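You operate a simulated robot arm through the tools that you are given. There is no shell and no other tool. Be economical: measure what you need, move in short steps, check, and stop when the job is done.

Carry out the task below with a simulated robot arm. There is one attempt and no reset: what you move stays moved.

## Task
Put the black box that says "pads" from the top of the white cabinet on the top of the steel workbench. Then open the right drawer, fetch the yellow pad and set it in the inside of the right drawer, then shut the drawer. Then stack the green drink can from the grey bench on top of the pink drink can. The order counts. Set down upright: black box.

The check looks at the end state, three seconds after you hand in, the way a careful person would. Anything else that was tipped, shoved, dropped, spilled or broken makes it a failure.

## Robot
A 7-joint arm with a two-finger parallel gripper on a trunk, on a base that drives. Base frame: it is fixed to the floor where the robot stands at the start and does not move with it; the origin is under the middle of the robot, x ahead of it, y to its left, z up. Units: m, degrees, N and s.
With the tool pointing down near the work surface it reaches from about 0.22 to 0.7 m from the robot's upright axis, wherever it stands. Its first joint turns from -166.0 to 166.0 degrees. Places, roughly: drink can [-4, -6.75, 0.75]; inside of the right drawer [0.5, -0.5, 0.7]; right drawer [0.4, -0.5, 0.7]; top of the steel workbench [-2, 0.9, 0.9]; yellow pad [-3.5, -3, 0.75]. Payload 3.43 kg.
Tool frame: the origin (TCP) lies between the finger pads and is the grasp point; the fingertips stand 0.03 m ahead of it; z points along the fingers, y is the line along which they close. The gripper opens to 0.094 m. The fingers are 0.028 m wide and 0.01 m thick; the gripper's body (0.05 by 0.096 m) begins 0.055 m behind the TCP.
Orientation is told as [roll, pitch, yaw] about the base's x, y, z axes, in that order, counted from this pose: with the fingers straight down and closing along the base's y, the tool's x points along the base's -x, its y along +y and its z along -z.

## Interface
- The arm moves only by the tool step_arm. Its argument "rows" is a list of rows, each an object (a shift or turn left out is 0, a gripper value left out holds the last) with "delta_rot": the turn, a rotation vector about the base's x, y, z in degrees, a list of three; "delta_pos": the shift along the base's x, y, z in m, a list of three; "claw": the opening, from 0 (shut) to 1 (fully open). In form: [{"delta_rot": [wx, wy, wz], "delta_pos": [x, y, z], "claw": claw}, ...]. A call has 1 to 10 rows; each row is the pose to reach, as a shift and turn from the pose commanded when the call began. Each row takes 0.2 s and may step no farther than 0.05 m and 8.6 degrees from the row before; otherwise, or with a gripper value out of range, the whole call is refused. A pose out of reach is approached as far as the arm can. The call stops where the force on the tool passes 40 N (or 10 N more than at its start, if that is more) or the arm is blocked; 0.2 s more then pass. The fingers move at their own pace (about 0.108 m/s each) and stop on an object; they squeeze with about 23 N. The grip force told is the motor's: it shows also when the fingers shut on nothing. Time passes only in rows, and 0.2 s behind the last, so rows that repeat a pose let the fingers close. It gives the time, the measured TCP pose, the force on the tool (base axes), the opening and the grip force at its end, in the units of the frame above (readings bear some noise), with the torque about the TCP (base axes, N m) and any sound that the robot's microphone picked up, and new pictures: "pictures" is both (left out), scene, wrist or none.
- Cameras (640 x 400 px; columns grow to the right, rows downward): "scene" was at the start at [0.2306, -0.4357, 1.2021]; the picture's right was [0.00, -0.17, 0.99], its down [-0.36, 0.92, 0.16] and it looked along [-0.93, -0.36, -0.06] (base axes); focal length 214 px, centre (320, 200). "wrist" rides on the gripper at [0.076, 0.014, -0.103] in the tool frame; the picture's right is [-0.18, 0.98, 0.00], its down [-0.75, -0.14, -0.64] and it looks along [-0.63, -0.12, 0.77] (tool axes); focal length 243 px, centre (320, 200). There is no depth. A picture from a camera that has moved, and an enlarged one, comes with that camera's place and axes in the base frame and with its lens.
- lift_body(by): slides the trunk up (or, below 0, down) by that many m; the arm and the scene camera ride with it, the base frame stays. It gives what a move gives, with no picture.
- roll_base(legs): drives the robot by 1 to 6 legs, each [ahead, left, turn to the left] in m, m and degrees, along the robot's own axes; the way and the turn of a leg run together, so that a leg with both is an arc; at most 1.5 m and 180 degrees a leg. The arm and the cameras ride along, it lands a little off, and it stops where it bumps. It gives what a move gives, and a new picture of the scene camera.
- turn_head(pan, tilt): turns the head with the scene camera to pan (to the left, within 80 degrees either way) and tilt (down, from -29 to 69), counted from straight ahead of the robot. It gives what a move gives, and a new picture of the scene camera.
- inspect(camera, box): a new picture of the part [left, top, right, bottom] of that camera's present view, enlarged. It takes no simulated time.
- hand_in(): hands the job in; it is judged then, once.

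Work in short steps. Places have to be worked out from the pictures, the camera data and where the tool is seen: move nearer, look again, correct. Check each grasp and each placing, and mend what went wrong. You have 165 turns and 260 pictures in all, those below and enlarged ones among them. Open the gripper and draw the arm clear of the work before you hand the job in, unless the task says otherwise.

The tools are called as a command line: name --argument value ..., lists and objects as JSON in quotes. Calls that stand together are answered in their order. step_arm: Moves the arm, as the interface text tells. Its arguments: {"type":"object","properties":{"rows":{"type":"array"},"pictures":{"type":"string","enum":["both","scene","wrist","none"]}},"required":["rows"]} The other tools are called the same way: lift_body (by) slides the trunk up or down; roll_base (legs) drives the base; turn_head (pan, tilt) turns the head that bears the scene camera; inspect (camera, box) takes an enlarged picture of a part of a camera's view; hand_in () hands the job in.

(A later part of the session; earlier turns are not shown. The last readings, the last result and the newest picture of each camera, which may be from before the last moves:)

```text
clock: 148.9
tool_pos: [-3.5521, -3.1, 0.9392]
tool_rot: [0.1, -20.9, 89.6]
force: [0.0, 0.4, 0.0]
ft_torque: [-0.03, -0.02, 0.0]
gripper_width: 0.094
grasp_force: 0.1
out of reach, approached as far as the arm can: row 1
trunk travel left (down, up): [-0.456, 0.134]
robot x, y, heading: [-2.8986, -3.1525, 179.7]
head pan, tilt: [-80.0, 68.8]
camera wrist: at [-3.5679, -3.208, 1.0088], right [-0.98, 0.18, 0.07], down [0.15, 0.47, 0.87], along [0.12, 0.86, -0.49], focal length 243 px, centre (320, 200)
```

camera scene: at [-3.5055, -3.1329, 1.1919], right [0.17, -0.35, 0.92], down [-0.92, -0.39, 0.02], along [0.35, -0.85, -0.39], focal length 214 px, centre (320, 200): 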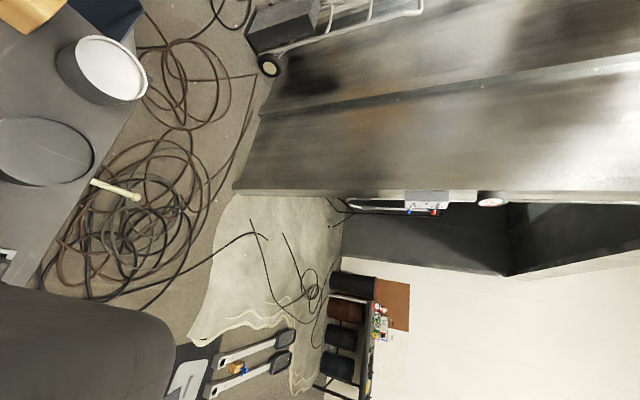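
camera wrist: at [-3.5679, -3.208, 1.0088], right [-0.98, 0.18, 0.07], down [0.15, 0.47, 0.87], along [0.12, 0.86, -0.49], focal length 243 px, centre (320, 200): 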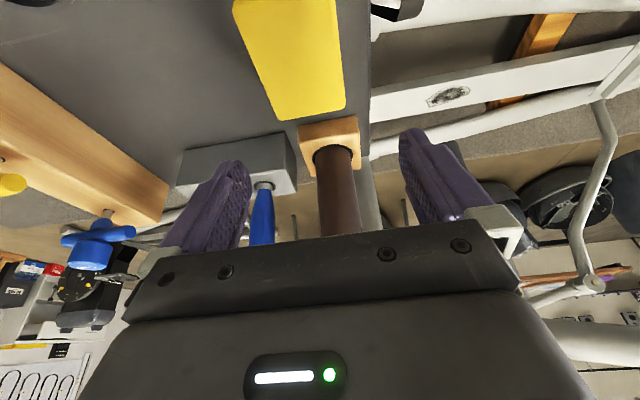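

Aligned in x within a few mm. I lower another 0.075 m and check.

lift_body --by -0.075

step_arm --rows '[{"delta_pos": [0.004, 0, 0]}]' --pictures "both"

```text
clock: 150.0
tool_pos: [-3.5529, -3.1003, 0.8652]
tool_rot: [0.3, -20.8, 89.6]
force: [-0.2, -0.4, -0.4]
ft_torque: [0.03, 0.01, -0.05]
gripper_width: 0.0942
grasp_force: 0.0
trunk travel left (down, up): [-0.381, 0.209]
robot x, y, heading: [-2.8956, -3.1535, 179.7]
head pan, tilt: [-80.0, 68.8]
```

```text
clock: 150.4
tool_pos: [-3.5474, -3.1004, 0.8647]
tool_rot: [0.1, -20.8, 89.8]
force: [0.4, 0.7, -1.1]
ft_torque: [0.0, 0.0, -0.02]
gripper_width: 0.0941
grasp_force: 0.1
trunk travel left (down, up): [-0.381, 0.209]
robot x, y, heading: [-2.8973, -3.1503, 179.8]
head pan, tilt: [-80.0, 68.8]
camera scene: at [-3.4953, -3.133, 0.9796], right [0.17, -0.35, 0.92], down [-0.92, -0.39, 0.02], along [0.35, -0.85, -0.39], focal length 214 px, centre (320, 200)
camera wrist: at [-3.5638, -3.2078, 0.934], right [-0.98, 0.18, 0.07], down [0.15, 0.47, 0.87], along [0.12, 0.86, -0.49], focal length 243 px, centre (320, 200)
```

scene: 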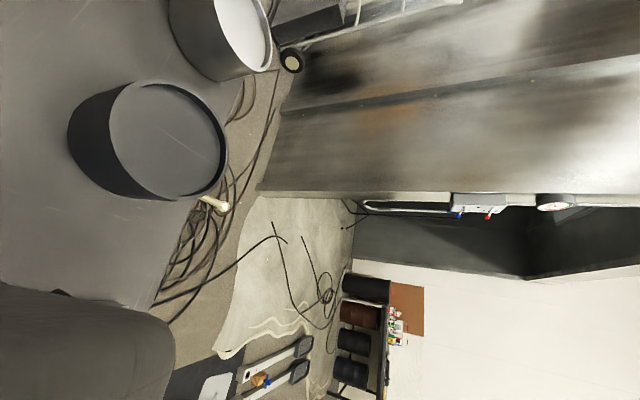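
wrist: 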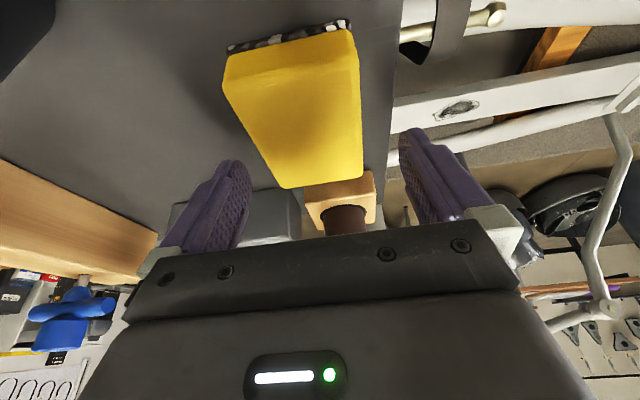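

Pad top ≈0.828, rack top ≈0.805. I descend to TCP z≈0.840 carefully.

step_arm --rows '[{"delta_pos": [0, 0, -0.01]}, {"delta_pos": [0, 0, -0.016]}, {"delta_pos": [0, 0, -0.02]}, {"delta_pos": [0, 0, -0.024]}]' --pictures "wrist"

```text
clock: 151.4
tool_pos: [-3.5425, -3.1024, 0.8453]
tool_rot: [0.1, -20.8, 89.6]
force: [0.2, 0.6, 0.7]
ft_torque: [0.01, 0.0, -0.01]
gripper_width: 0.0938
grasp_force: 0.0
out of reach, approached as far as the arm can: row 2, 3, 4
trunk travel left (down, up): [-0.381, 0.209]
robot x, y, heading: [-2.8941, -3.1539, 179.9]
head pan, tilt: [-80.0, 68.8]
camera wrist: at [-3.5579, -3.2092, 0.9152], right [-0.98, 0.18, 0.07], down [0.15, 0.47, 0.87], along [0.12, 0.86, -0.49], focal length 243 px, centre (320, 200)
```

wrist: 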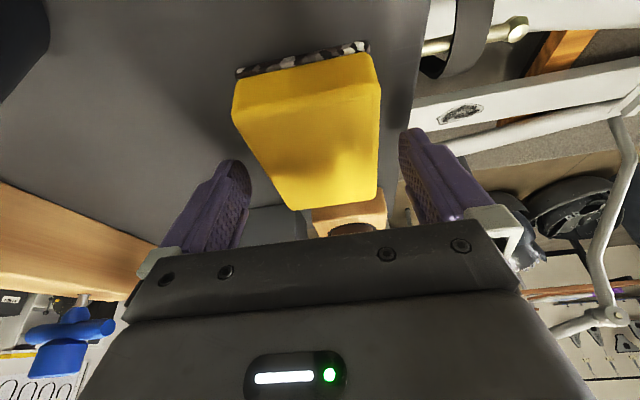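

I use the trunk for the last 6 mm and close.

lift_body --by -0.006

step_arm --rows '[{"claw": 0}, {"claw": 0}, {"claw": 0}, {"claw": 0}, {"claw": 0}]' --pictures "wrist"

```text
clock: 151.9
tool_pos: [-3.5436, -3.1017, 0.8394]
tool_rot: [0.1, -20.8, 89.6]
force: [0.6, 0.6, 0.6]
ft_torque: [0.01, 0.03, -0.03]
gripper_width: 0.094
grasp_force: 0.1
trunk travel left (down, up): [-0.375, 0.215]
robot x, y, heading: [-2.8944, -3.1541, 179.6]
head pan, tilt: [-80.0, 68.8]
```

```text
clock: 153.1
tool_pos: [-3.5428, -3.101, 0.8398]
tool_rot: [0.1, -20.9, 89.6]
force: [-0.2, -0.1, 1.4]
ft_torque: [-0.01, -0.03, 0.0]
gripper_width: 0.067
grasp_force: 23.0
trunk travel left (down, up): [-0.375, 0.215]
robot x, y, heading: [-2.8943, -3.1526, 179.9]
head pan, tilt: [-80.0, 68.8]
camera wrist: at [-3.558, -3.2092, 0.9093], right [-0.98, 0.18, 0.07], down [0.15, 0.47, 0.87], along [0.12, 0.86, -0.49], focal length 243 px, centre (320, 200)
```

wrist: 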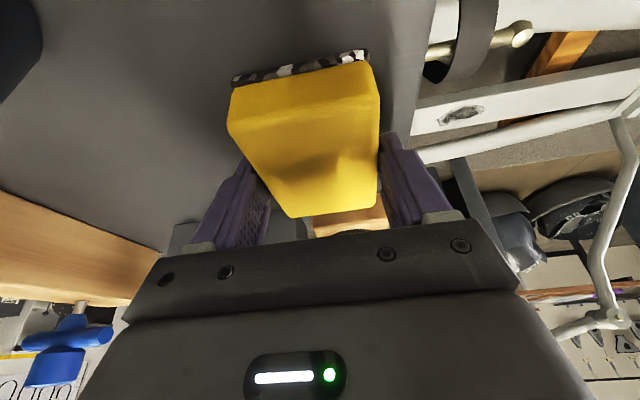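

Gripped at 0.067. I lift with the trunk gently and check.

lift_body --by 0.04

step_arm --rows '[{"delta_pos": [0, 0, 0]}]' --pictures "wrist"

```text
clock: 154.0
tool_pos: [-3.5427, -3.1016, 0.8795]
tool_rot: [0.2, -21.0, 89.7]
force: [0.2, -0.7, -0.6]
ft_torque: [-0.02, 0.05, 0.0]
gripper_width: 0.067
grasp_force: 23.7
trunk travel left (down, up): [-0.415, 0.175]
robot x, y, heading: [-2.8967, -3.1558, 179.5]
head pan, tilt: [-80.0, 68.8]
```

```text
clock: 154.4
tool_pos: [-3.5426, -3.1026, 0.8808]
tool_rot: [0.1, -20.9, 89.6]
force: [0.0, -0.9, -0.6]
ft_torque: [0.0, 0.0, 0.01]
gripper_width: 0.0669
grasp_force: 23.0
trunk travel left (down, up): [-0.415, 0.175]
robot x, y, heading: [-2.8943, -3.1526, 179.8]
head pan, tilt: [-80.0, 68.8]
camera wrist: at [-3.558, -3.2092, 0.9491], right [-0.98, 0.18, 0.07], down [0.15, 0.47, 0.87], along [0.12, 0.86, -0.49], focal length 243 px, centre (320, 200)
```

wrist: 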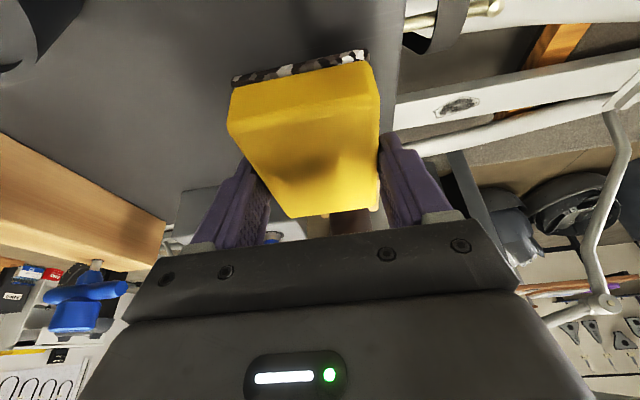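

The pad is held. I raise, then retrace back to the cabinet.

lift_body --by 0.16

roll_base --legs '[[-0.7, 0, 0], [-0.9, -0.35, 0], [-0.85, -0.3, 0], [0, 0, -90]]'

```text
clock: 156.2
tool_pos: [-3.5437, -3.1022, 1.0395]
tool_rot: [0.1, -20.9, 89.6]
force: [-0.9, -0.7, 0.2]
ft_torque: [0.03, 0.01, 0.02]
gripper_width: 0.0669
grasp_force: 23.1
trunk travel left (down, up): [-0.575, 0.015]
robot x, y, heading: [-2.8953, -3.1509, 180.0]
head pan, tilt: [-80.0, 68.8]
```

```text
clock: 172.7
tool_pos: [-0.4212, -1.8727, 1.0389]
tool_rot: [0.2, -20.9, 1.4]
force: [0.4, -0.2, -0.4]
ft_torque: [0.04, -0.01, -0.02]
gripper_width: 0.0643
grasp_force: 22.6
trunk travel left (down, up): [-0.575, 0.015]
robot x, y, heading: [-0.4513, -2.5212, 91.3]
head pan, tilt: [-80.0, 68.8]
camera scene: at [-0.4559, -1.9271, 1.1548], right [-0.35, -0.18, 0.92], down [-0.42, 0.91, 0.02], along [-0.84, -0.38, -0.39], focal length 214 px, centre (320, 200)
```

scene: 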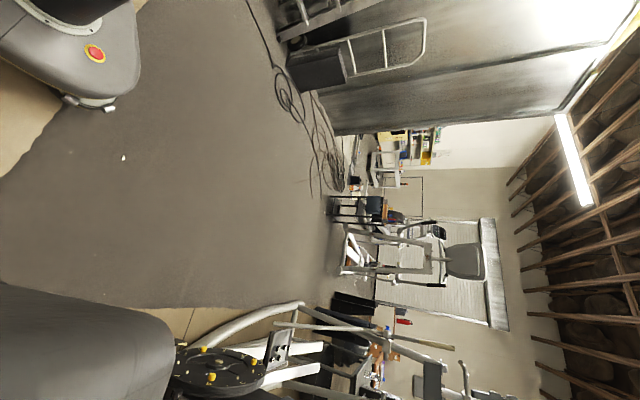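

Width changed slightly to 0.064; I check the pad before continuing.

step_arm --rows '[{"delta_pos": [0, 0, 0]}]' --pictures "wrist"

```text
clock: 173.1
tool_pos: [-0.4233, -1.8725, 1.0385]
tool_rot: [0.1, -20.9, 1.4]
force: [-0.1, -1.0, -1.0]
ft_torque: [-0.01, 0.03, -0.01]
gripper_width: 0.0642
grasp_force: 23.1
trunk travel left (down, up): [-0.575, 0.015]
robot x, y, heading: [-0.4516, -2.5178, 91.5]
head pan, tilt: [-80.0, 68.8]
camera wrist: at [-0.5307, -1.8604, 1.1091], right [0.15, 0.99, 0.07], down [0.48, -0.13, 0.87], along [0.87, -0.1, -0.49], focal length 243 px, centre (320, 200)
```

wrist: 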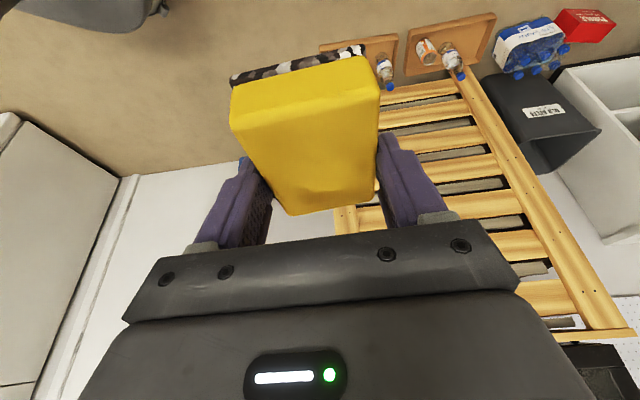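

Still held. I drive up to the drawer and turn to face +x.

roll_base --legs '[[1.0, 0, 0], [1.03, 0, 0], [0, 0, -91.3]]'

turn_head --pan 60 --tilt 0

```text
clock: 187.1
tool_pos: [0.1377, -0.5396, 1.0391]
tool_rot: [0.1, -20.9, -90.0]
force: [0.9, -0.3, -1.0]
ft_torque: [-0.01, -0.01, 0.04]
gripper_width: 0.0633
grasp_force: 23.0
trunk travel left (down, up): [-0.575, 0.015]
robot x, y, heading: [-0.5075, -0.4934, -0.0]
head pan, tilt: [-80.0, 68.8]
camera scene: at [0.0819, -0.5056, 1.1548], right [-0.18, 0.35, 0.92], down [0.92, 0.4, 0.02], along [-0.36, 0.85, -0.39], focal length 214 px, centre (320, 200)
```

scene: 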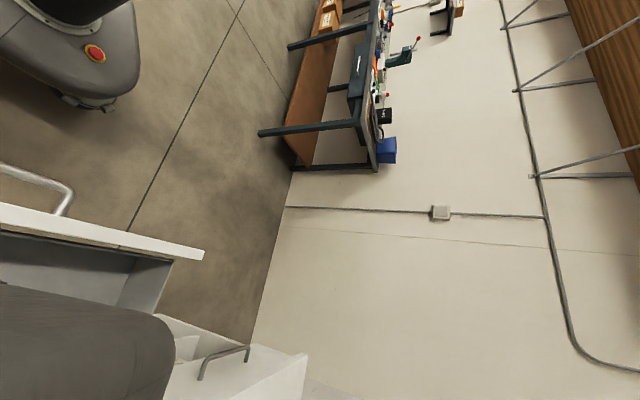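

```text
clock: 189.3
tool_pos: [0.1384, -0.5404, 1.0399]
tool_rot: [0.2, -20.9, -90.1]
force: [0.0, 0.1, -0.6]
ft_torque: [0.01, -0.02, -0.03]
gripper_width: 0.0633
grasp_force: 22.8
trunk travel left (down, up): [-0.575, 0.015]
robot x, y, heading: [-0.5079, -0.4939, 0.1]
head pan, tilt: [60.0, 0.0]
camera scene: at [0.2148, -0.6114, 1.1576], right [-0.5, -0.31, -0.81], down [0.0, 0.93, -0.36], along [0.87, -0.18, -0.47], focal length 214 px, centre (320, 200)
```

scene: 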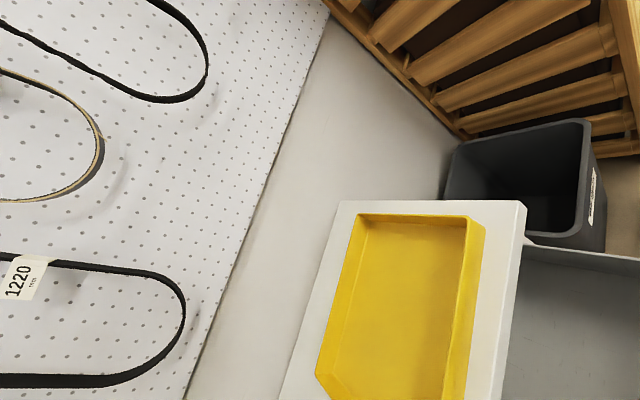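

The pad is flat with this tilt, so I keep it. I stow the head, shift over the drawer's middle and lower part way.

turn_head --pan -80 --tilt 69

roll_base --legs '[[0.05, 0.05, 0]]'

lift_body --by -0.15

step_arm --rows '[{"delta_pos": [0, 0, 0]}]' --pictures "both"

```text
clock: 191.6
tool_pos: [0.138, -0.5399, 1.0403]
tool_rot: [0.0, -21.0, -90.1]
force: [0.3, 0.8, -0.8]
ft_torque: [0.0, -0.01, 0.03]
gripper_width: 0.0627
grasp_force: 23.0
trunk travel left (down, up): [-0.575, 0.015]
robot x, y, heading: [-0.5034, -0.4942, 0.0]
head pan, tilt: [-80.0, 68.8]
camera scene: at [0.0818, -0.5055, 1.1548], right [-0.18, 0.35, 0.92], down [0.92, 0.4, 0.02], along [-0.36, 0.85, -0.39], focal length 214 px, centre (320, 200)
```

scene: 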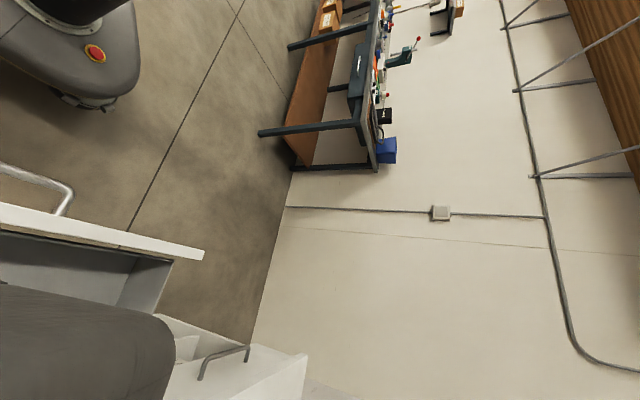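

```text
clock: 192.6
tool_pos: [0.1897, -0.4885, 1.0389]
tool_rot: [0.1, -20.9, -90.0]
force: [0.1, 0.5, -0.1]
ft_torque: [0.0, 0.05, 0.02]
gripper_width: 0.063
grasp_force: 23.0
trunk travel left (down, up): [-0.575, 0.015]
robot x, y, heading: [-0.4551, -0.4483, 0.3]
head pan, tilt: [-80.0, 68.8]
camera scene: at [0.1329, -0.4535, 1.1541], right [-0.17, 0.35, 0.92], down [0.92, 0.4, 0.02], along [-0.36, 0.85, -0.39], focal length 214 px, centre (320, 200)
```

scene: 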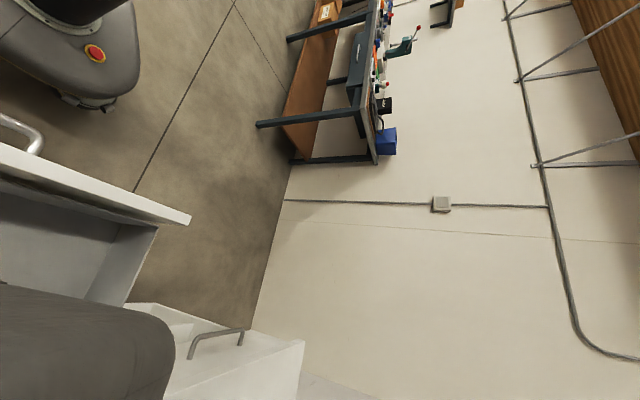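

```text
clock: 194.3
tool_pos: [0.1884, -0.4895, 0.8899]
tool_rot: [0.1, -20.8, -90.0]
force: [-0.8, -0.5, 0.1]
ft_torque: [0.0, -0.01, 0.01]
gripper_width: 0.063
grasp_force: 22.7
trunk travel left (down, up): [-0.425, 0.165]
robot x, y, heading: [-0.454, -0.441, 0.2]
head pan, tilt: [-80.0, 68.8]
```

```text
clock: 194.7
tool_pos: [0.1894, -0.4889, 0.8899]
tool_rot: [0.2, -20.9, -90.0]
force: [0.1, -0.1, -0.2]
ft_torque: [0.0, 0.01, -0.03]
gripper_width: 0.0631
grasp_force: 23.5
trunk travel left (down, up): [-0.425, 0.165]
robot x, y, heading: [-0.4595, -0.4413, 0.4]
head pan, tilt: [-80.0, 68.8]
camera scene: at [0.1316, -0.4547, 1.0049], right [-0.18, 0.35, 0.92], down [0.92, 0.4, 0.02], along [-0.36, 0.85, -0.39], focal length 214 px, centre (320, 200)
camera wrist: at [0.2023, -0.3811, 0.9592], right [0.98, -0.17, 0.07], down [-0.14, -0.48, 0.87], along [-0.12, -0.86, -0.49], focal length 243 px, centre (320, 200)
```

scene: 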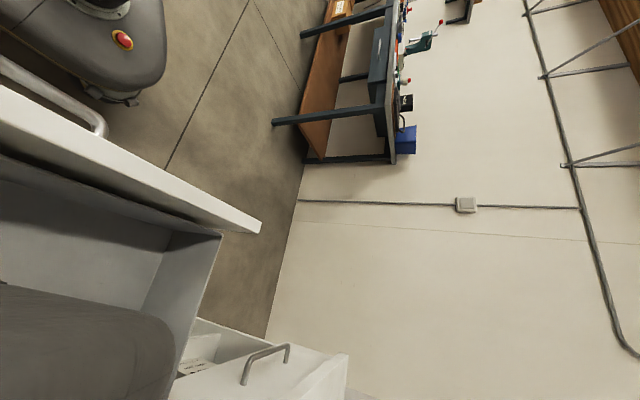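
wrist: 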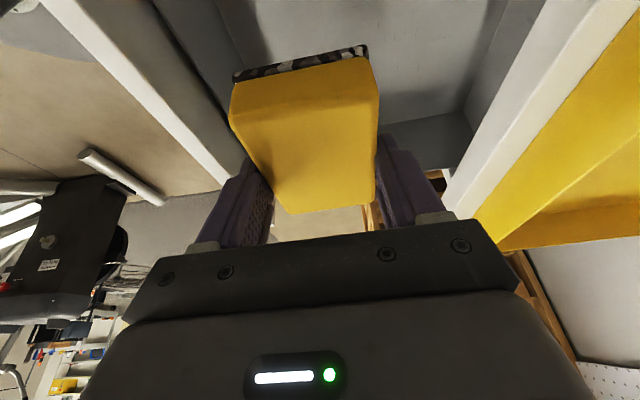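

Centred over the opening. I lower 0.13 m more.

lift_body --by -0.13

step_arm --rows '[{"delta_pos": [0, 0, 0]}]' --pictures "both"

```text
clock: 196.3
tool_pos: [0.189, -0.4898, 0.7599]
tool_rot: [0.2, -20.9, -90.0]
force: [0.0, -0.2, 0.5]
ft_torque: [-0.01, 0.01, -0.02]
gripper_width: 0.0626
grasp_force: 22.6
trunk travel left (down, up): [-0.295, 0.295]
robot x, y, heading: [-0.4611, -0.4435, 0.0]
head pan, tilt: [-80.0, 68.8]
```

```text
clock: 196.7
tool_pos: [0.19, -0.4893, 0.7601]
tool_rot: [0.1, -20.9, -90.0]
force: [0.2, -0.2, 0.0]
ft_torque: [0.0, 0.01, 0.02]
gripper_width: 0.0631
grasp_force: 23.4
trunk travel left (down, up): [-0.295, 0.295]
robot x, y, heading: [-0.463, -0.4446, 0.0]
head pan, tilt: [-80.0, 68.8]
camera scene: at [0.1316, -0.4547, 0.8748], right [-0.18, 0.35, 0.92], down [0.92, 0.4, 0.02], along [-0.36, 0.85, -0.39], focal length 214 px, centre (320, 200)
camera wrist: at [0.2023, -0.3811, 0.8292], right [0.98, -0.17, 0.07], down [-0.14, -0.48, 0.87], along [-0.12, -0.86, -0.49], focal length 243 px, centre (320, 200)
```

scene: 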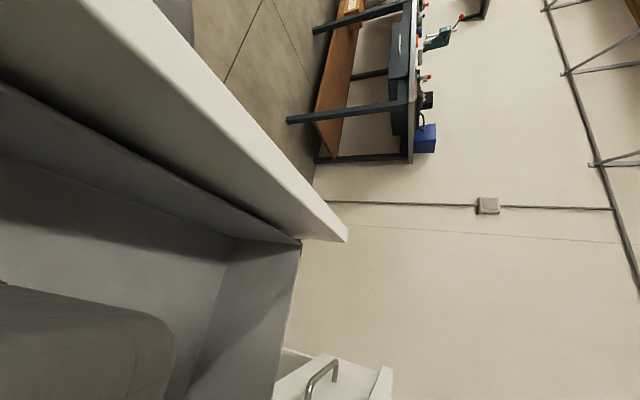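
wrist: 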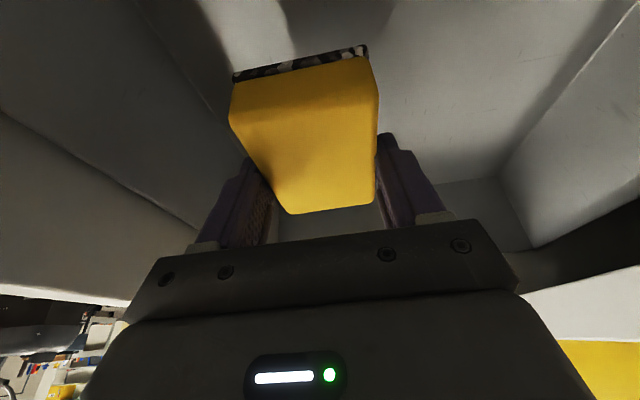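

I shift 2.5 cm toward the cabinet to keep the stowed head clear of the drawer front, then lower in small increments.

roll_base --legs '[[0.025, 0, 0]]'

lift_body --by -0.05

lift_body --by -0.015

step_arm --rows '[{"delta_pos": [0, 0, 0]}]' --pictures "wrist"

```text
clock: 197.5
tool_pos: [0.2141, -0.4888, 0.7591]
tool_rot: [0.1, -20.9, -90.0]
force: [0.2, 0.2, 0.1]
ft_torque: [-0.02, 0.03, 0.01]
gripper_width: 0.0629
grasp_force: 23.4
trunk travel left (down, up): [-0.295, 0.295]
robot x, y, heading: [-0.4318, -0.4407, 0.1]
head pan, tilt: [-80.0, 68.8]
camera scene: at [0.1573, -0.4544, 0.8743], right [-0.17, 0.35, 0.92], down [0.92, 0.4, 0.02], along [-0.36, 0.85, -0.39], focal length 214 px, centre (320, 200)
```

scene: 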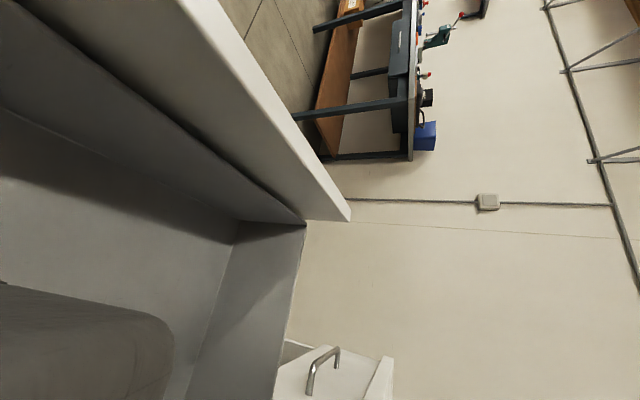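

```text
clock: 198.4
tool_pos: [0.2147, -0.4887, 0.7108]
tool_rot: [0.1, -20.9, -90.0]
force: [-0.1, 1.0, -0.8]
ft_torque: [-0.03, 0.02, -0.02]
gripper_width: 0.0629
grasp_force: 22.7
trunk travel left (down, up): [-0.245, 0.345]
robot x, y, heading: [-0.4329, -0.4431, 0.6]
head pan, tilt: [-80.0, 68.8]
```

```text
clock: 199.1
tool_pos: [0.2143, -0.4889, 0.6953]
tool_rot: [0.1, -20.9, -90.0]
force: [0.6, -1.0, 1.4]
ft_torque: [0.08, -0.05, -0.03]
gripper_width: 0.0628
grasp_force: 22.8
trunk travel left (down, up): [-0.23, 0.36]
robot x, y, heading: [-0.4319, -0.4407, 0.3]
head pan, tilt: [-80.0, 68.8]
```

```text
clock: 199.5
tool_pos: [0.2138, -0.4886, 0.695]
tool_rot: [0.1, -21.0, -90.1]
force: [0.9, -0.2, 1.5]
ft_torque: [0.07, -0.07, 0.0]
gripper_width: 0.0632
grasp_force: 23.6
trunk travel left (down, up): [-0.23, 0.36]
robot x, y, heading: [-0.4328, -0.4413, 0.3]
head pan, tilt: [-80.0, 68.8]
camera wrist: at [0.2273, -0.3807, 0.7642], right [0.98, -0.17, 0.07], down [-0.14, -0.48, 0.87], along [-0.12, -0.86, -0.49], focal length 243 px, centre (320, 200)
```

wrist: 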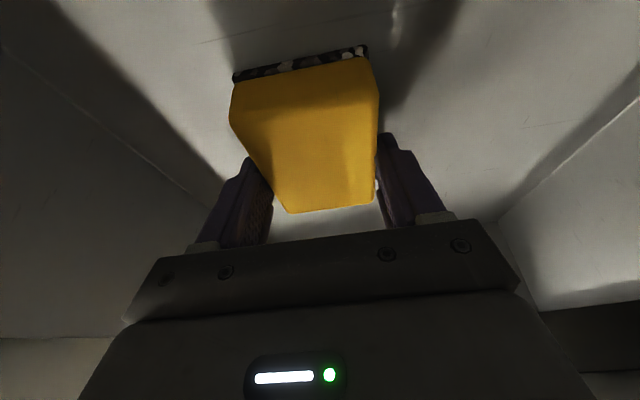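

Light contact begins at z≈0.695. I go a few mm more to confirm.

step_arm --rows '[{"delta_pos": [0, 0, -0.002]}, {"delta_pos": [0, 0, -0.004]}]' --pictures "none"

```text
clock: 200.1
tool_pos: [0.2143, -0.4881, 0.6929]
tool_rot: [0.4, -20.9, -90.1]
force: [-0.8, -0.7, 22.7]
ft_torque: [0.69, -0.04, -0.01]
gripper_width: 0.063
grasp_force: 23.3
trunk travel left (down, up): [-0.23, 0.36]
robot x, y, heading: [-0.4311, -0.4448, 0.3]
head pan, tilt: [-80.0, 68.8]
```

Firmly on the drawer floor. I release and rise.

step_arm --rows '[{"delta_pos": [0, 0, 0.003]}, {"delta_pos": [0, 0, 0.003], "claw": 1}, {"delta_pos": [0, 0, 0.003], "claw": 1}, {"delta_pos": [0, 0, 0.003], "claw": 1}, {"delta_pos": [0, 0, 0.003], "claw": 1}]' --pictures "none"

lift_body --by 0.05

step_arm --rows '[{"delta_pos": [0, 0, 0]}]' --pictures "wrist"

```text
clock: 201.3
tool_pos: [0.2127, -0.4891, 0.694]
tool_rot: [0.1, -20.8, -90.1]
force: [-0.8, 0.5, 0.9]
ft_torque: [-0.02, -0.01, 0.01]
gripper_width: 0.0941
grasp_force: 0.1
trunk travel left (down, up): [-0.23, 0.36]
robot x, y, heading: [-0.4287, -0.4403, 0.2]
head pan, tilt: [-80.0, 68.8]
```

```text
clock: 202.2
tool_pos: [0.2143, -0.4898, 0.7431]
tool_rot: [0.1, -20.9, -90.0]
force: [-0.2, 0.5, 0.0]
ft_torque: [0.0, 0.0, -0.01]
gripper_width: 0.0942
grasp_force: 0.1
trunk travel left (down, up): [-0.28, 0.31]
robot x, y, heading: [-0.435, -0.4423, 0.5]
head pan, tilt: [-80.0, 68.8]
```

```text
clock: 202.6
tool_pos: [0.2141, -0.4889, 0.7439]
tool_rot: [0.1, -21.0, -90.0]
force: [0.0, -0.5, -0.4]
ft_torque: [-0.02, -0.05, 0.01]
gripper_width: 0.094
grasp_force: 0.1
trunk travel left (down, up): [-0.28, 0.31]
robot x, y, heading: [-0.4356, -0.4409, 0.2]
head pan, tilt: [-80.0, 68.8]
camera wrist: at [0.2273, -0.3809, 0.8132], right [0.98, -0.17, 0.07], down [-0.14, -0.48, 0.87], along [-0.12, -0.86, -0.49], focal length 243 px, centre (320, 200)
```

wrist: 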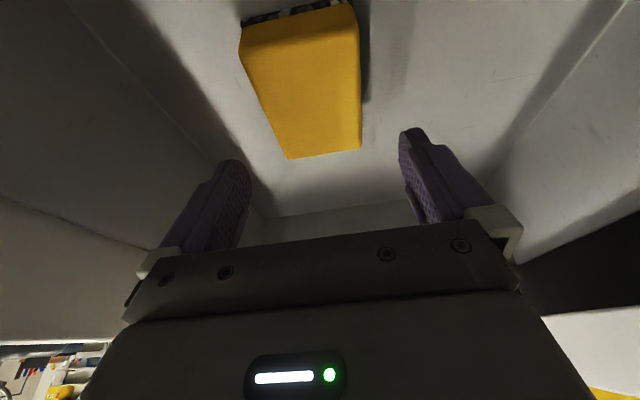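

The pad lies flat in the drawer. I rise clear, back off, and reorient the tool horizontally to push the drawer shut.

lift_body --by 0.25

roll_base --legs '[[-0.35, 0, 0]]'

step_arm --rows '[{"delta_rot": [7, 0, 0]}, {"delta_rot": [14, 0, 0]}, {"delta_rot": [20.5, 0, 0]}]' --pictures "none"

step_arm --rows '[{"delta_rot": [0, -8.5, 0]}, {"delta_rot": [0, -17, 0]}, {"delta_rot": [0, -25.5, 0]}, {"delta_rot": [0, -34, 0]}, {"delta_rot": [0, -42.5, 0]}, {"delta_rot": [0, -51, 0]}, {"delta_rot": [0, -59.5, 0]}, {"delta_rot": [0, -68, 0]}, {"delta_rot": [0, -76.5, 0]}, {"delta_rot": [0, -85, 0]}]' --pictures "none"

step_arm --rows '[{"delta_rot": [0, -5, 0]}]' --pictures "none"

turn_head --pan 0 --tilt 20

```text
clock: 205.2
tool_pos: [0.2129, -0.4879, 0.9926]
tool_rot: [0.0, -20.9, -90.0]
force: [0.6, -0.6, 0.7]
ft_torque: [0.03, -0.06, 0.01]
gripper_width: 0.0942
grasp_force: 0.1
trunk travel left (down, up): [-0.53, 0.06]
robot x, y, heading: [-0.4355, -0.4419, 0.1]
head pan, tilt: [-80.0, 68.8]
```

```text
clock: 207.5
tool_pos: [-0.1458, -0.4904, 0.9954]
tool_rot: [0.3, -20.9, -90.0]
force: [-0.5, -0.1, -0.9]
ft_torque: [-0.01, -0.02, 0.04]
gripper_width: 0.0941
grasp_force: 0.0
trunk travel left (down, up): [-0.53, 0.06]
robot x, y, heading: [-0.7922, -0.4449, 0.4]
head pan, tilt: [-80.0, 68.8]
camera scene: at [-0.203, -0.4553, 1.1094], right [-0.18, 0.35, 0.92], down [0.92, 0.4, 0.02], along [-0.36, 0.85, -0.39], focal length 214 px, centre (320, 200)
```

scene: 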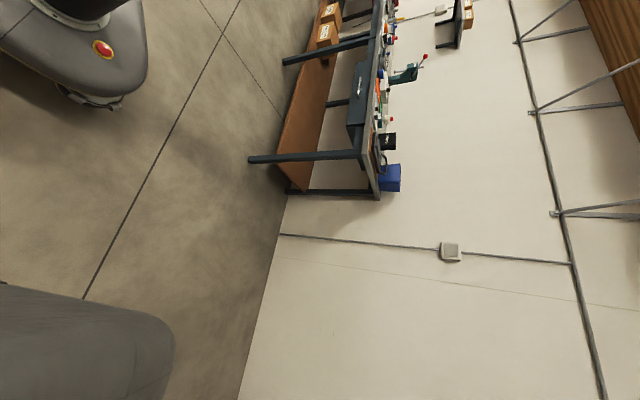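

```text
clock: 208.3
tool_pos: [-0.1449, -0.4902, 0.9946]
tool_rot: [0.2, -0.3, -89.9]
force: [0.4, -0.2, 0.0]
ft_torque: [0.0, 0.01, -0.01]
gripper_width: 0.0939
grasp_force: 0.0
trunk travel left (down, up): [-0.53, 0.06]
robot x, y, heading: [-0.7907, -0.4438, 0.0]
head pan, tilt: [-80.0, 68.8]
```

```text
clock: 210.5
tool_pos: [-0.1453, -0.488, 0.9945]
tool_rot: [85.3, -0.1, -90.2]
force: [-0.3, 0.6, 0.4]
ft_torque: [0.0, -0.03, -0.02]
gripper_width: 0.0939
grasp_force: 0.1
trunk travel left (down, up): [-0.53, 0.06]
robot x, y, heading: [-0.7949, -0.4435, 0.2]
head pan, tilt: [-80.0, 68.8]
```

```text
clock: 210.9
tool_pos: [-0.1395, -0.49, 1.0062]
tool_rot: [90.2, 0.1, -90.2]
force: [0.3, 0.4, 0.2]
ft_torque: [0.0, 0.01, -0.01]
gripper_width: 0.094
grasp_force: 0.1
out of reach, approached as far as the arm can: row 1
trunk travel left (down, up): [-0.53, 0.06]
robot x, y, heading: [-0.7912, -0.4424, 0.5]
head pan, tilt: [-80.0, 68.8]
```

```text
clock: 212.4
tool_pos: [-0.1397, -0.4907, 1.0038]
tool_rot: [90.1, 0.0, -90.4]
force: [-0.1, -0.2, -0.7]
ft_torque: [-0.01, 0.0, -0.01]
gripper_width: 0.0941
grasp_force: 0.0
trunk travel left (down, up): [-0.53, 0.06]
robot x, y, heading: [-0.7925, -0.4451, 0.3]
head pan, tilt: [0.0, 20.0]
camera scene: at [-0.1789, -0.5676, 1.004], right [0.0, 0.0, -1.0], down [-0.34, 0.94, 0.0], along [0.94, 0.34, 0.0], focal length 214 px, centre (320, 200)
```

scene: 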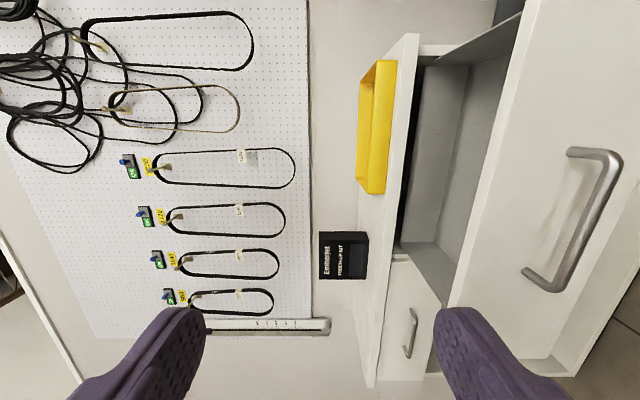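

I lower to handle height and advance with open fingers straddling the bar.

lift_body --by -0.28

roll_base --legs '[[0.1, 0.03, 0]]'

```text
clock: 215.2
tool_pos: [-0.1395, -0.4913, 0.7253]
tool_rot: [90.1, -0.1, -90.3]
force: [-0.8, 0.4, 0.6]
ft_torque: [-0.01, -0.03, -0.03]
gripper_width: 0.0939
grasp_force: 0.0
trunk travel left (down, up): [-0.25, 0.34]
robot x, y, heading: [-0.7933, -0.4448, 0.5]
head pan, tilt: [0.0, 20.0]
```

```text
clock: 216.4
tool_pos: [-0.0413, -0.461, 0.7239]
tool_rot: [90.1, 0.0, -90.2]
force: [-0.2, 0.1, 0.8]
ft_torque: [-0.01, 0.0, -0.02]
gripper_width: 0.0939
grasp_force: 0.1
trunk travel left (down, up): [-0.25, 0.34]
robot x, y, heading: [-0.6915, -0.4168, 0.3]
head pan, tilt: [0.0, 20.0]
camera scene: at [-0.0801, -0.5366, 0.724], right [0.0, 0.0, -1.0], down [-0.34, 0.94, 0.0], along [0.94, 0.34, 0.0], focal length 214 px, centre (320, 200)
```

scene: 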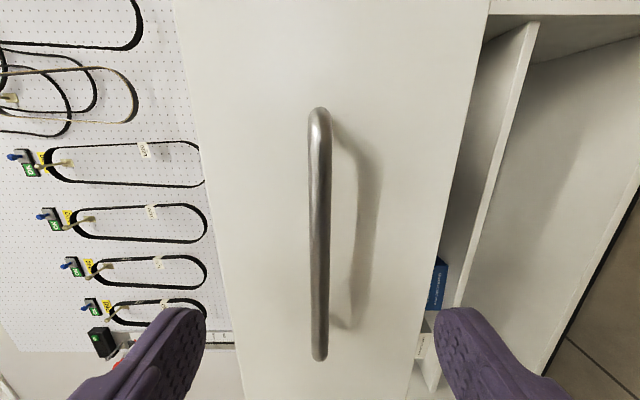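

Aligned. I push: first 0.2 m.

roll_base --legs '[[0.07, 0, 0], [0.13, 0, 0], [0.1, 0, 0]]'

```text
clock: 219.0
tool_pos: [0.2593, -0.4576, 0.7244]
tool_rot: [90.1, 0.0, -90.3]
force: [0.3, -0.7, -0.5]
ft_torque: [0.02, -0.01, 0.03]
gripper_width: 0.0942
grasp_force: 0.1
trunk travel left (down, up): [-0.25, 0.34]
robot x, y, heading: [-0.3936, -0.4131, 0.5]
head pan, tilt: [0.0, 20.0]
camera scene: at [0.2199, -0.5339, 0.724], right [0.0, 0.0, -1.0], down [-0.34, 0.94, 0.0], along [0.94, 0.34, 0.0], focal length 214 px, centre (320, 200)
```

scene: 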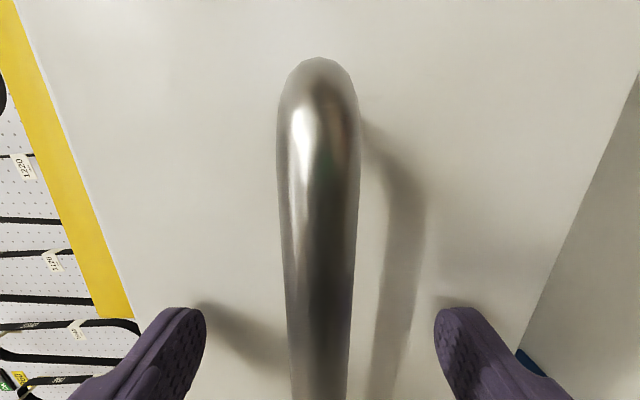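

I push the remaining ~4.5 cm in small legs until it stops.

roll_base --legs '[[0.03, 0, 0], [0.02, 0, 0]]'

```text
clock: 220.4
tool_pos: [0.3035, -0.4572, 0.7208]
tool_rot: [89.6, 0.0, -90.2]
force: [-2.0, -0.7, 0.8]
ft_torque: [0.03, -0.2, 0.02]
gripper_width: 0.0941
grasp_force: 0.1
trunk travel left (down, up): [-0.25, 0.34]
robot x, y, heading: [-0.3479, -0.4127, 0.4]
head pan, tilt: [0.0, 20.0]
stopped in leg 2: the force on the tool passed its limit at 75 N (the readings are from after the stop); the commanded pose is now the measured one
camera scene: at [0.2638, -0.5335, 0.7201], right [-0.01, 0.0, -1.0], down [-0.34, 0.94, 0.0], along [0.94, 0.34, 0.0], focal length 214 px, centre (320, 200)
```

scene: 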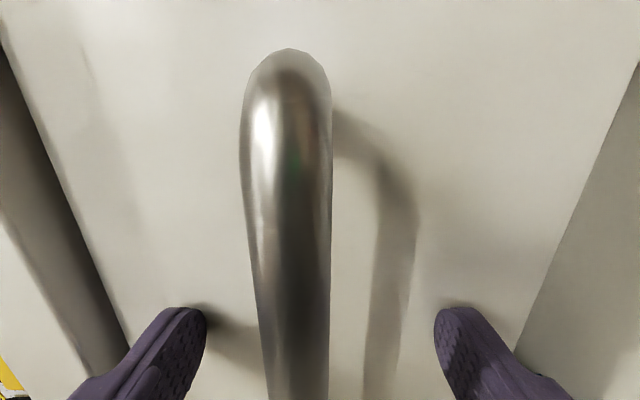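

It stopped hard at the closed position (face ≈0.334). I back off and verify.

roll_base --legs '[[-0.3, 0, 0]]'

```text
clock: 222.4
tool_pos: [-0.001, -0.4574, 0.7207]
tool_rot: [89.7, 0.0, -90.0]
force: [0.3, 0.2, -0.4]
ft_torque: [0.03, 0.01, 0.01]
gripper_width: 0.094
grasp_force: 0.1
trunk travel left (down, up): [-0.25, 0.34]
robot x, y, heading: [-0.6503, -0.4177, 0.4]
head pan, tilt: [0.0, 20.0]
camera scene: at [-0.0403, -0.5343, 0.72], right [-0.01, 0.0, -1.0], down [-0.34, 0.94, 0.0], along [0.94, 0.34, -0.01], focal length 214 px, centre (320, 200)
```

scene: 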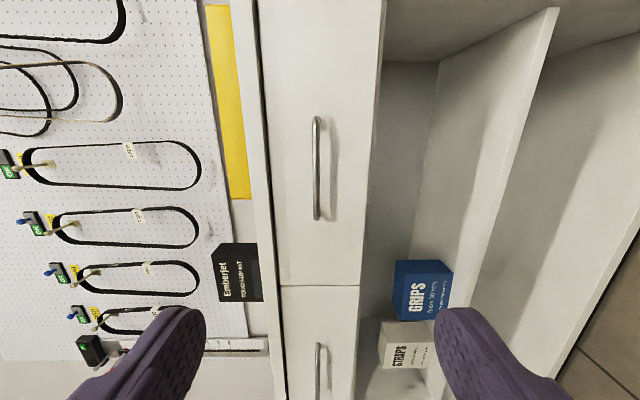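

The drawer is flush. Now tool down again, raise, and drive back toward the west/south for the cans.

lift_body --by 0.25

step_arm --rows '[{"delta_rot": [0, 8.5, 0]}, {"delta_rot": [0, 17, 0]}, {"delta_rot": [0, 25.5, 0]}, {"delta_rot": [0, 34, 0]}, {"delta_rot": [0, 42.5, 0]}, {"delta_rot": [0, 51, 0]}, {"delta_rot": [0, 59.5, 0]}, {"delta_rot": [0, 68, 0]}, {"delta_rot": [0, 76.5, 0]}, {"delta_rot": [0, 85, 0]}]' --pictures "none"

step_arm --rows '[{"delta_rot": [0, 4.7, 0]}, {"delta_pos": [-0.03, 0, 0], "delta_rot": [0, 4.7, 0]}, {"delta_pos": [-0.07, 0, 0], "delta_rot": [0, 4.7, 0]}, {"delta_pos": [-0.11, 0, 0], "delta_rot": [0, 4.7, 0]}, {"delta_pos": [-0.15, 0, 0], "delta_rot": [0, 4.7, 0]}]' --pictures "none"

roll_base --legs '[[0, 0, -90], [0.7, 0.2, 0], [1.4, 0, 0], [0, 0, -90]]'

```text
clock: 225.0
tool_pos: [-0.0017, -0.4579, 0.9705]
tool_rot: [89.7, 0.0, -89.9]
force: [-0.6, -0.9, 0.3]
ft_torque: [0.02, 0.0, -0.02]
gripper_width: 0.0939
grasp_force: 0.1
trunk travel left (down, up): [-0.5, 0.09]
robot x, y, heading: [-0.6505, -0.4112, 0.7]
head pan, tilt: [0.0, 20.0]
```

```text
clock: 227.2
tool_pos: [-0.0012, -0.4574, 0.9719]
tool_rot: [4.5, -0.1, -90.0]
force: [-0.3, 0.0, 0.5]
ft_torque: [0.02, -0.02, 0.01]
gripper_width: 0.0941
grasp_force: 0.0
trunk travel left (down, up): [-0.5, 0.09]
robot x, y, heading: [-0.6488, -0.4127, 0.5]
head pan, tilt: [0.0, 20.0]
```

```text
clock: 228.4
tool_pos: [-0.153, -0.458, 0.9708]
tool_rot: [0.0, 0.0, -90.1]
force: [-0.4, 0.1, 0.1]
ft_torque: [0.04, -0.02, -0.03]
gripper_width: 0.0939
grasp_force: 0.0
trunk travel left (down, up): [-0.5, 0.09]
robot x, y, heading: [-0.6492, -0.4097, 0.3]
head pan, tilt: [0.0, 20.0]
```

```text
clock: 246.6
tool_pos: [-0.9016, -2.4583, 0.97]
tool_rot: [0.0, 0.1, 90.8]
force: [0.5, -0.2, -0.8]
ft_torque: [-0.01, 0.01, 0.0]
gripper_width: 0.0941
grasp_force: 0.1
trunk travel left (down, up): [-0.5, 0.09]
robot x, y, heading: [-0.3968, -2.4956, -178.9]
head pan, tilt: [0.0, 20.0]
camera scene: at [-0.9049, -2.3802, 1.0063], right [1.0, 0.01, 0.0], down [0.01, -0.94, 0.34], along [0.01, -0.34, -0.94], focal length 214 px, centre (320, 200)
```

scene: 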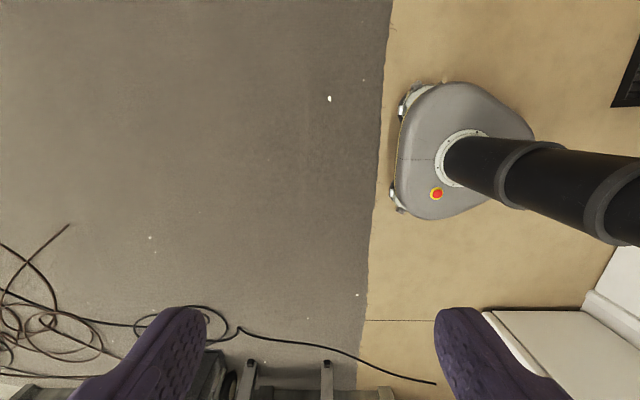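

I drive west to x≈−2.1 and look south-west.

roll_base --legs '[[0.9, 0.25, -1], [0.8, 0.3, 0]]'

turn_head --pan 75 --tilt 45

```text
clock: 255.6
tool_pos: [-2.59, -3.0127, 0.9697]
tool_rot: [-0.1, -0.2, 89.6]
force: [0.5, -0.4, 0.6]
ft_torque: [-0.02, -0.01, 0.02]
gripper_width: 0.094
grasp_force: 0.0
trunk travel left (down, up): [-0.5, 0.09]
robot x, y, heading: [-2.0925, -3.0574, 180.3]
head pan, tilt: [0.0, 20.0]
camera scene: at [-2.5916, -2.9339, 1.0061], right [1.0, -0.01, 0.0], down [-0.01, -0.94, 0.34], along [0.0, -0.34, -0.94], focal length 214 px, centre (320, 200)
```

scene: 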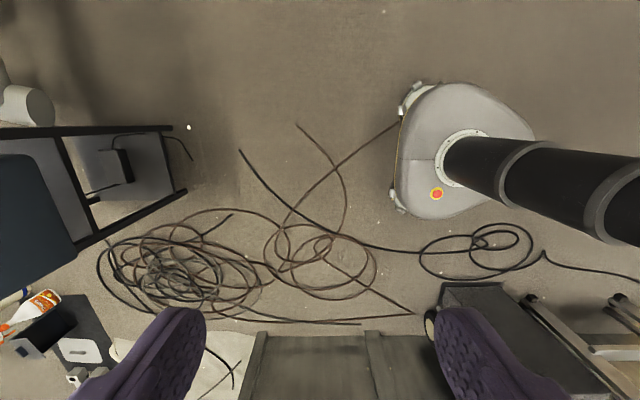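

```text
clock: 257.1
tool_pos: [-2.5896, -3.0126, 0.971]
tool_rot: [0.0, 0.1, 89.5]
force: [-0.2, -0.1, -0.8]
ft_torque: [0.01, -0.01, 0.01]
gripper_width: 0.0939
grasp_force: 0.2
trunk travel left (down, up): [-0.5, 0.09]
robot x, y, heading: [-2.0921, -3.0596, 180.1]
head pan, tilt: [75.0, 45.0]
camera scene: at [-2.6702, -2.9717, 1.0783], right [0.26, 0.0, -0.97], down [0.68, -0.71, 0.18], along [-0.69, -0.7, -0.18], focal length 214 px, centre (320, 200)
```

scene: 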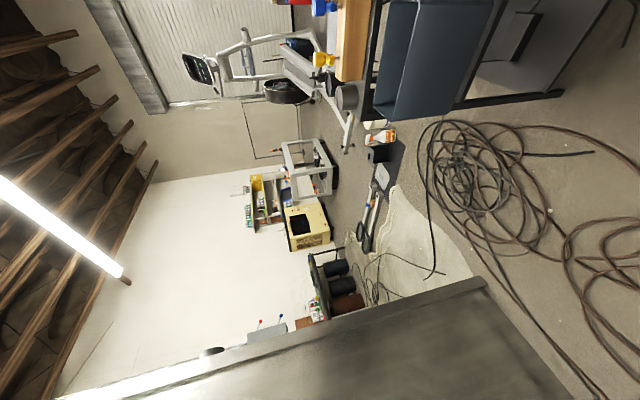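

The cans' bench is at about (−3.9,−6.75); the passage runs between the locker end (−2.96,−4.23) and floor items at x≈−4.2. I raise and go round in stages.

lift_body --by 0.085

roll_base --legs '[[0.55, 0.05, 0], [0, 0, 60], [1.04, -0.22, 0], [0, 0, 30]]'

turn_head --pan 70 --tilt 0

```text
clock: 258.3
tool_pos: [-2.5902, -3.0135, 1.0546]
tool_rot: [-0.1, 0.0, 89.5]
force: [0.3, 0.4, -0.2]
ft_torque: [-0.03, 0.03, 0.01]
gripper_width: 0.0939
grasp_force: 0.0
trunk travel left (down, up): [-0.585, 0.005]
robot x, y, heading: [-2.0931, -3.0583, 180.0]
head pan, tilt: [75.0, 45.0]
```

```text
clock: 270.6
tool_pos: [-3.3834, -4.4151, 1.0559]
tool_rot: [0.0, -0.1, -179.9]
force: [-0.1, 0.0, 0.0]
ft_torque: [0.03, 0.01, -0.01]
gripper_width: 0.0941
grasp_force: 0.0
trunk travel left (down, up): [-0.585, 0.005]
robot x, y, heading: [-3.3427, -3.9156, -89.7]
head pan, tilt: [75.0, 45.0]
camera scene: at [-3.4236, -4.492, 1.1633], right [0.0, 0.26, -0.97], down [0.7, 0.69, 0.18], along [0.71, -0.68, -0.18], focal length 214 px, centre (320, 200)
```

scene: 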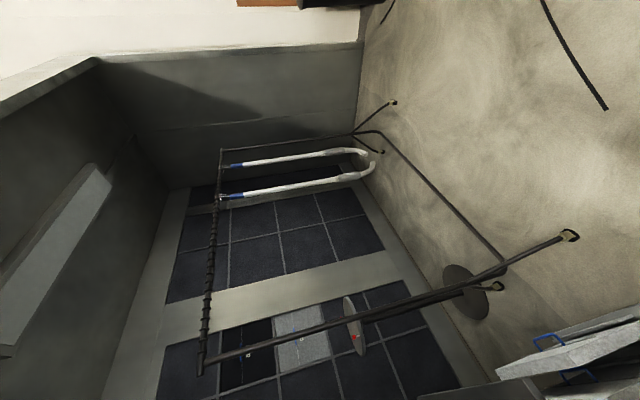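

```text
clock: 271.8
tool_pos: [-3.3828, -4.4136, 1.0547]
tool_rot: [0.1, 0.0, -179.7]
force: [0.1, 0.1, 0.1]
ft_torque: [0.01, 0.0, -0.01]
gripper_width: 0.0941
grasp_force: 0.0
trunk travel left (down, up): [-0.585, 0.005]
robot x, y, heading: [-3.3441, -3.9177, -89.3]
head pan, tilt: [70.0, 0.0]
camera scene: at [-3.4947, -4.4983, 1.1536], right [0.0, 0.34, -0.94], down [1.0, 0.0, 0.0], along [0.0, -0.94, -0.34], focal length 214 px, centre (320, 200)
```

scene: 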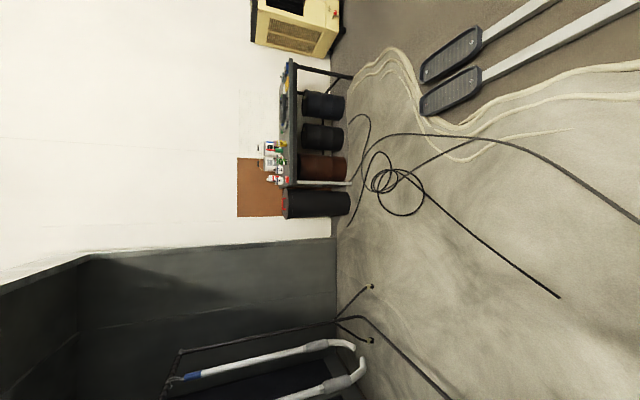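

I zoom in on the bench with the cans.

inspect --camera "scene" --box '[235, 50, 395, 230]'

```text
2.22 times, centred on (315, 140) of scene
camera zoom: at [-3.4947, -4.4983, 1.1536], right [0.0, 0.34, -0.94], down [1.0, 0.0, 0.0], along [0.0, -0.94, -0.34], focal length 477 px, centre (331, 333)
```

zoom: 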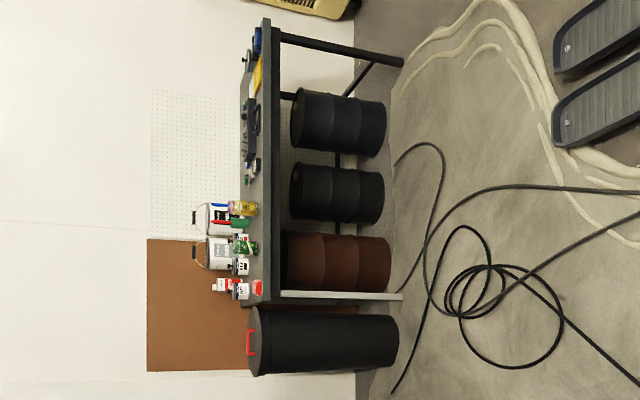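

I drive to (−3.6,−5.5) to view the cans.

roll_base --legs '[[0.8, -0.1, 0], [0.8, -0.15, 0]]'

turn_head --pan 45 --tilt 0

```text
clock: 280.1
tool_pos: [-3.6013, -6.0431, 1.0553]
tool_rot: [-0.1, 0.0, -179.5]
force: [-1.2, -0.2, -0.2]
ft_torque: [0.0, 0.01, -0.01]
gripper_width: 0.0942
grasp_force: 0.1
trunk travel left (down, up): [-0.585, 0.005]
robot x, y, heading: [-3.5622, -5.5461, -89.2]
head pan, tilt: [70.0, 0.0]
camera scene: at [-3.7128, -6.128, 1.1534], right [0.0, 0.34, -0.94], down [1.0, 0.01, 0.0], along [0.01, -0.94, -0.34], focal length 214 px, centre (320, 200)
```

scene: 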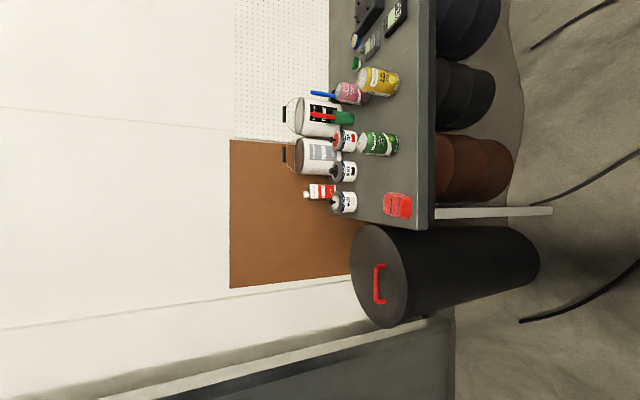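

```text
clock: 281.0
tool_pos: [-3.6021, -6.0434, 1.0555]
tool_rot: [0.0, -0.1, -179.4]
force: [-0.5, 0.3, 0.0]
ft_torque: [0.0, -0.03, 0.04]
gripper_width: 0.094
grasp_force: 0.1
trunk travel left (down, up): [-0.585, 0.005]
robot x, y, heading: [-3.5675, -5.5453, -89.0]
head pan, tilt: [45.0, 0.0]
camera scene: at [-3.713, -6.1067, 1.1208], right [-0.01, 0.71, -0.71], down [1.0, 0.01, 0.0], along [0.01, -0.71, -0.71], focal length 214 px, centre (320, 200)
```

scene: 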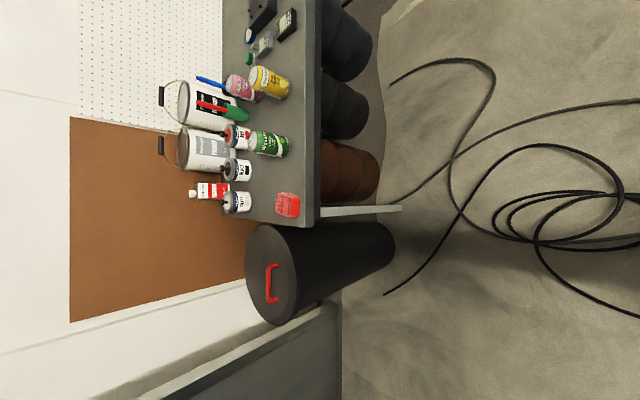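

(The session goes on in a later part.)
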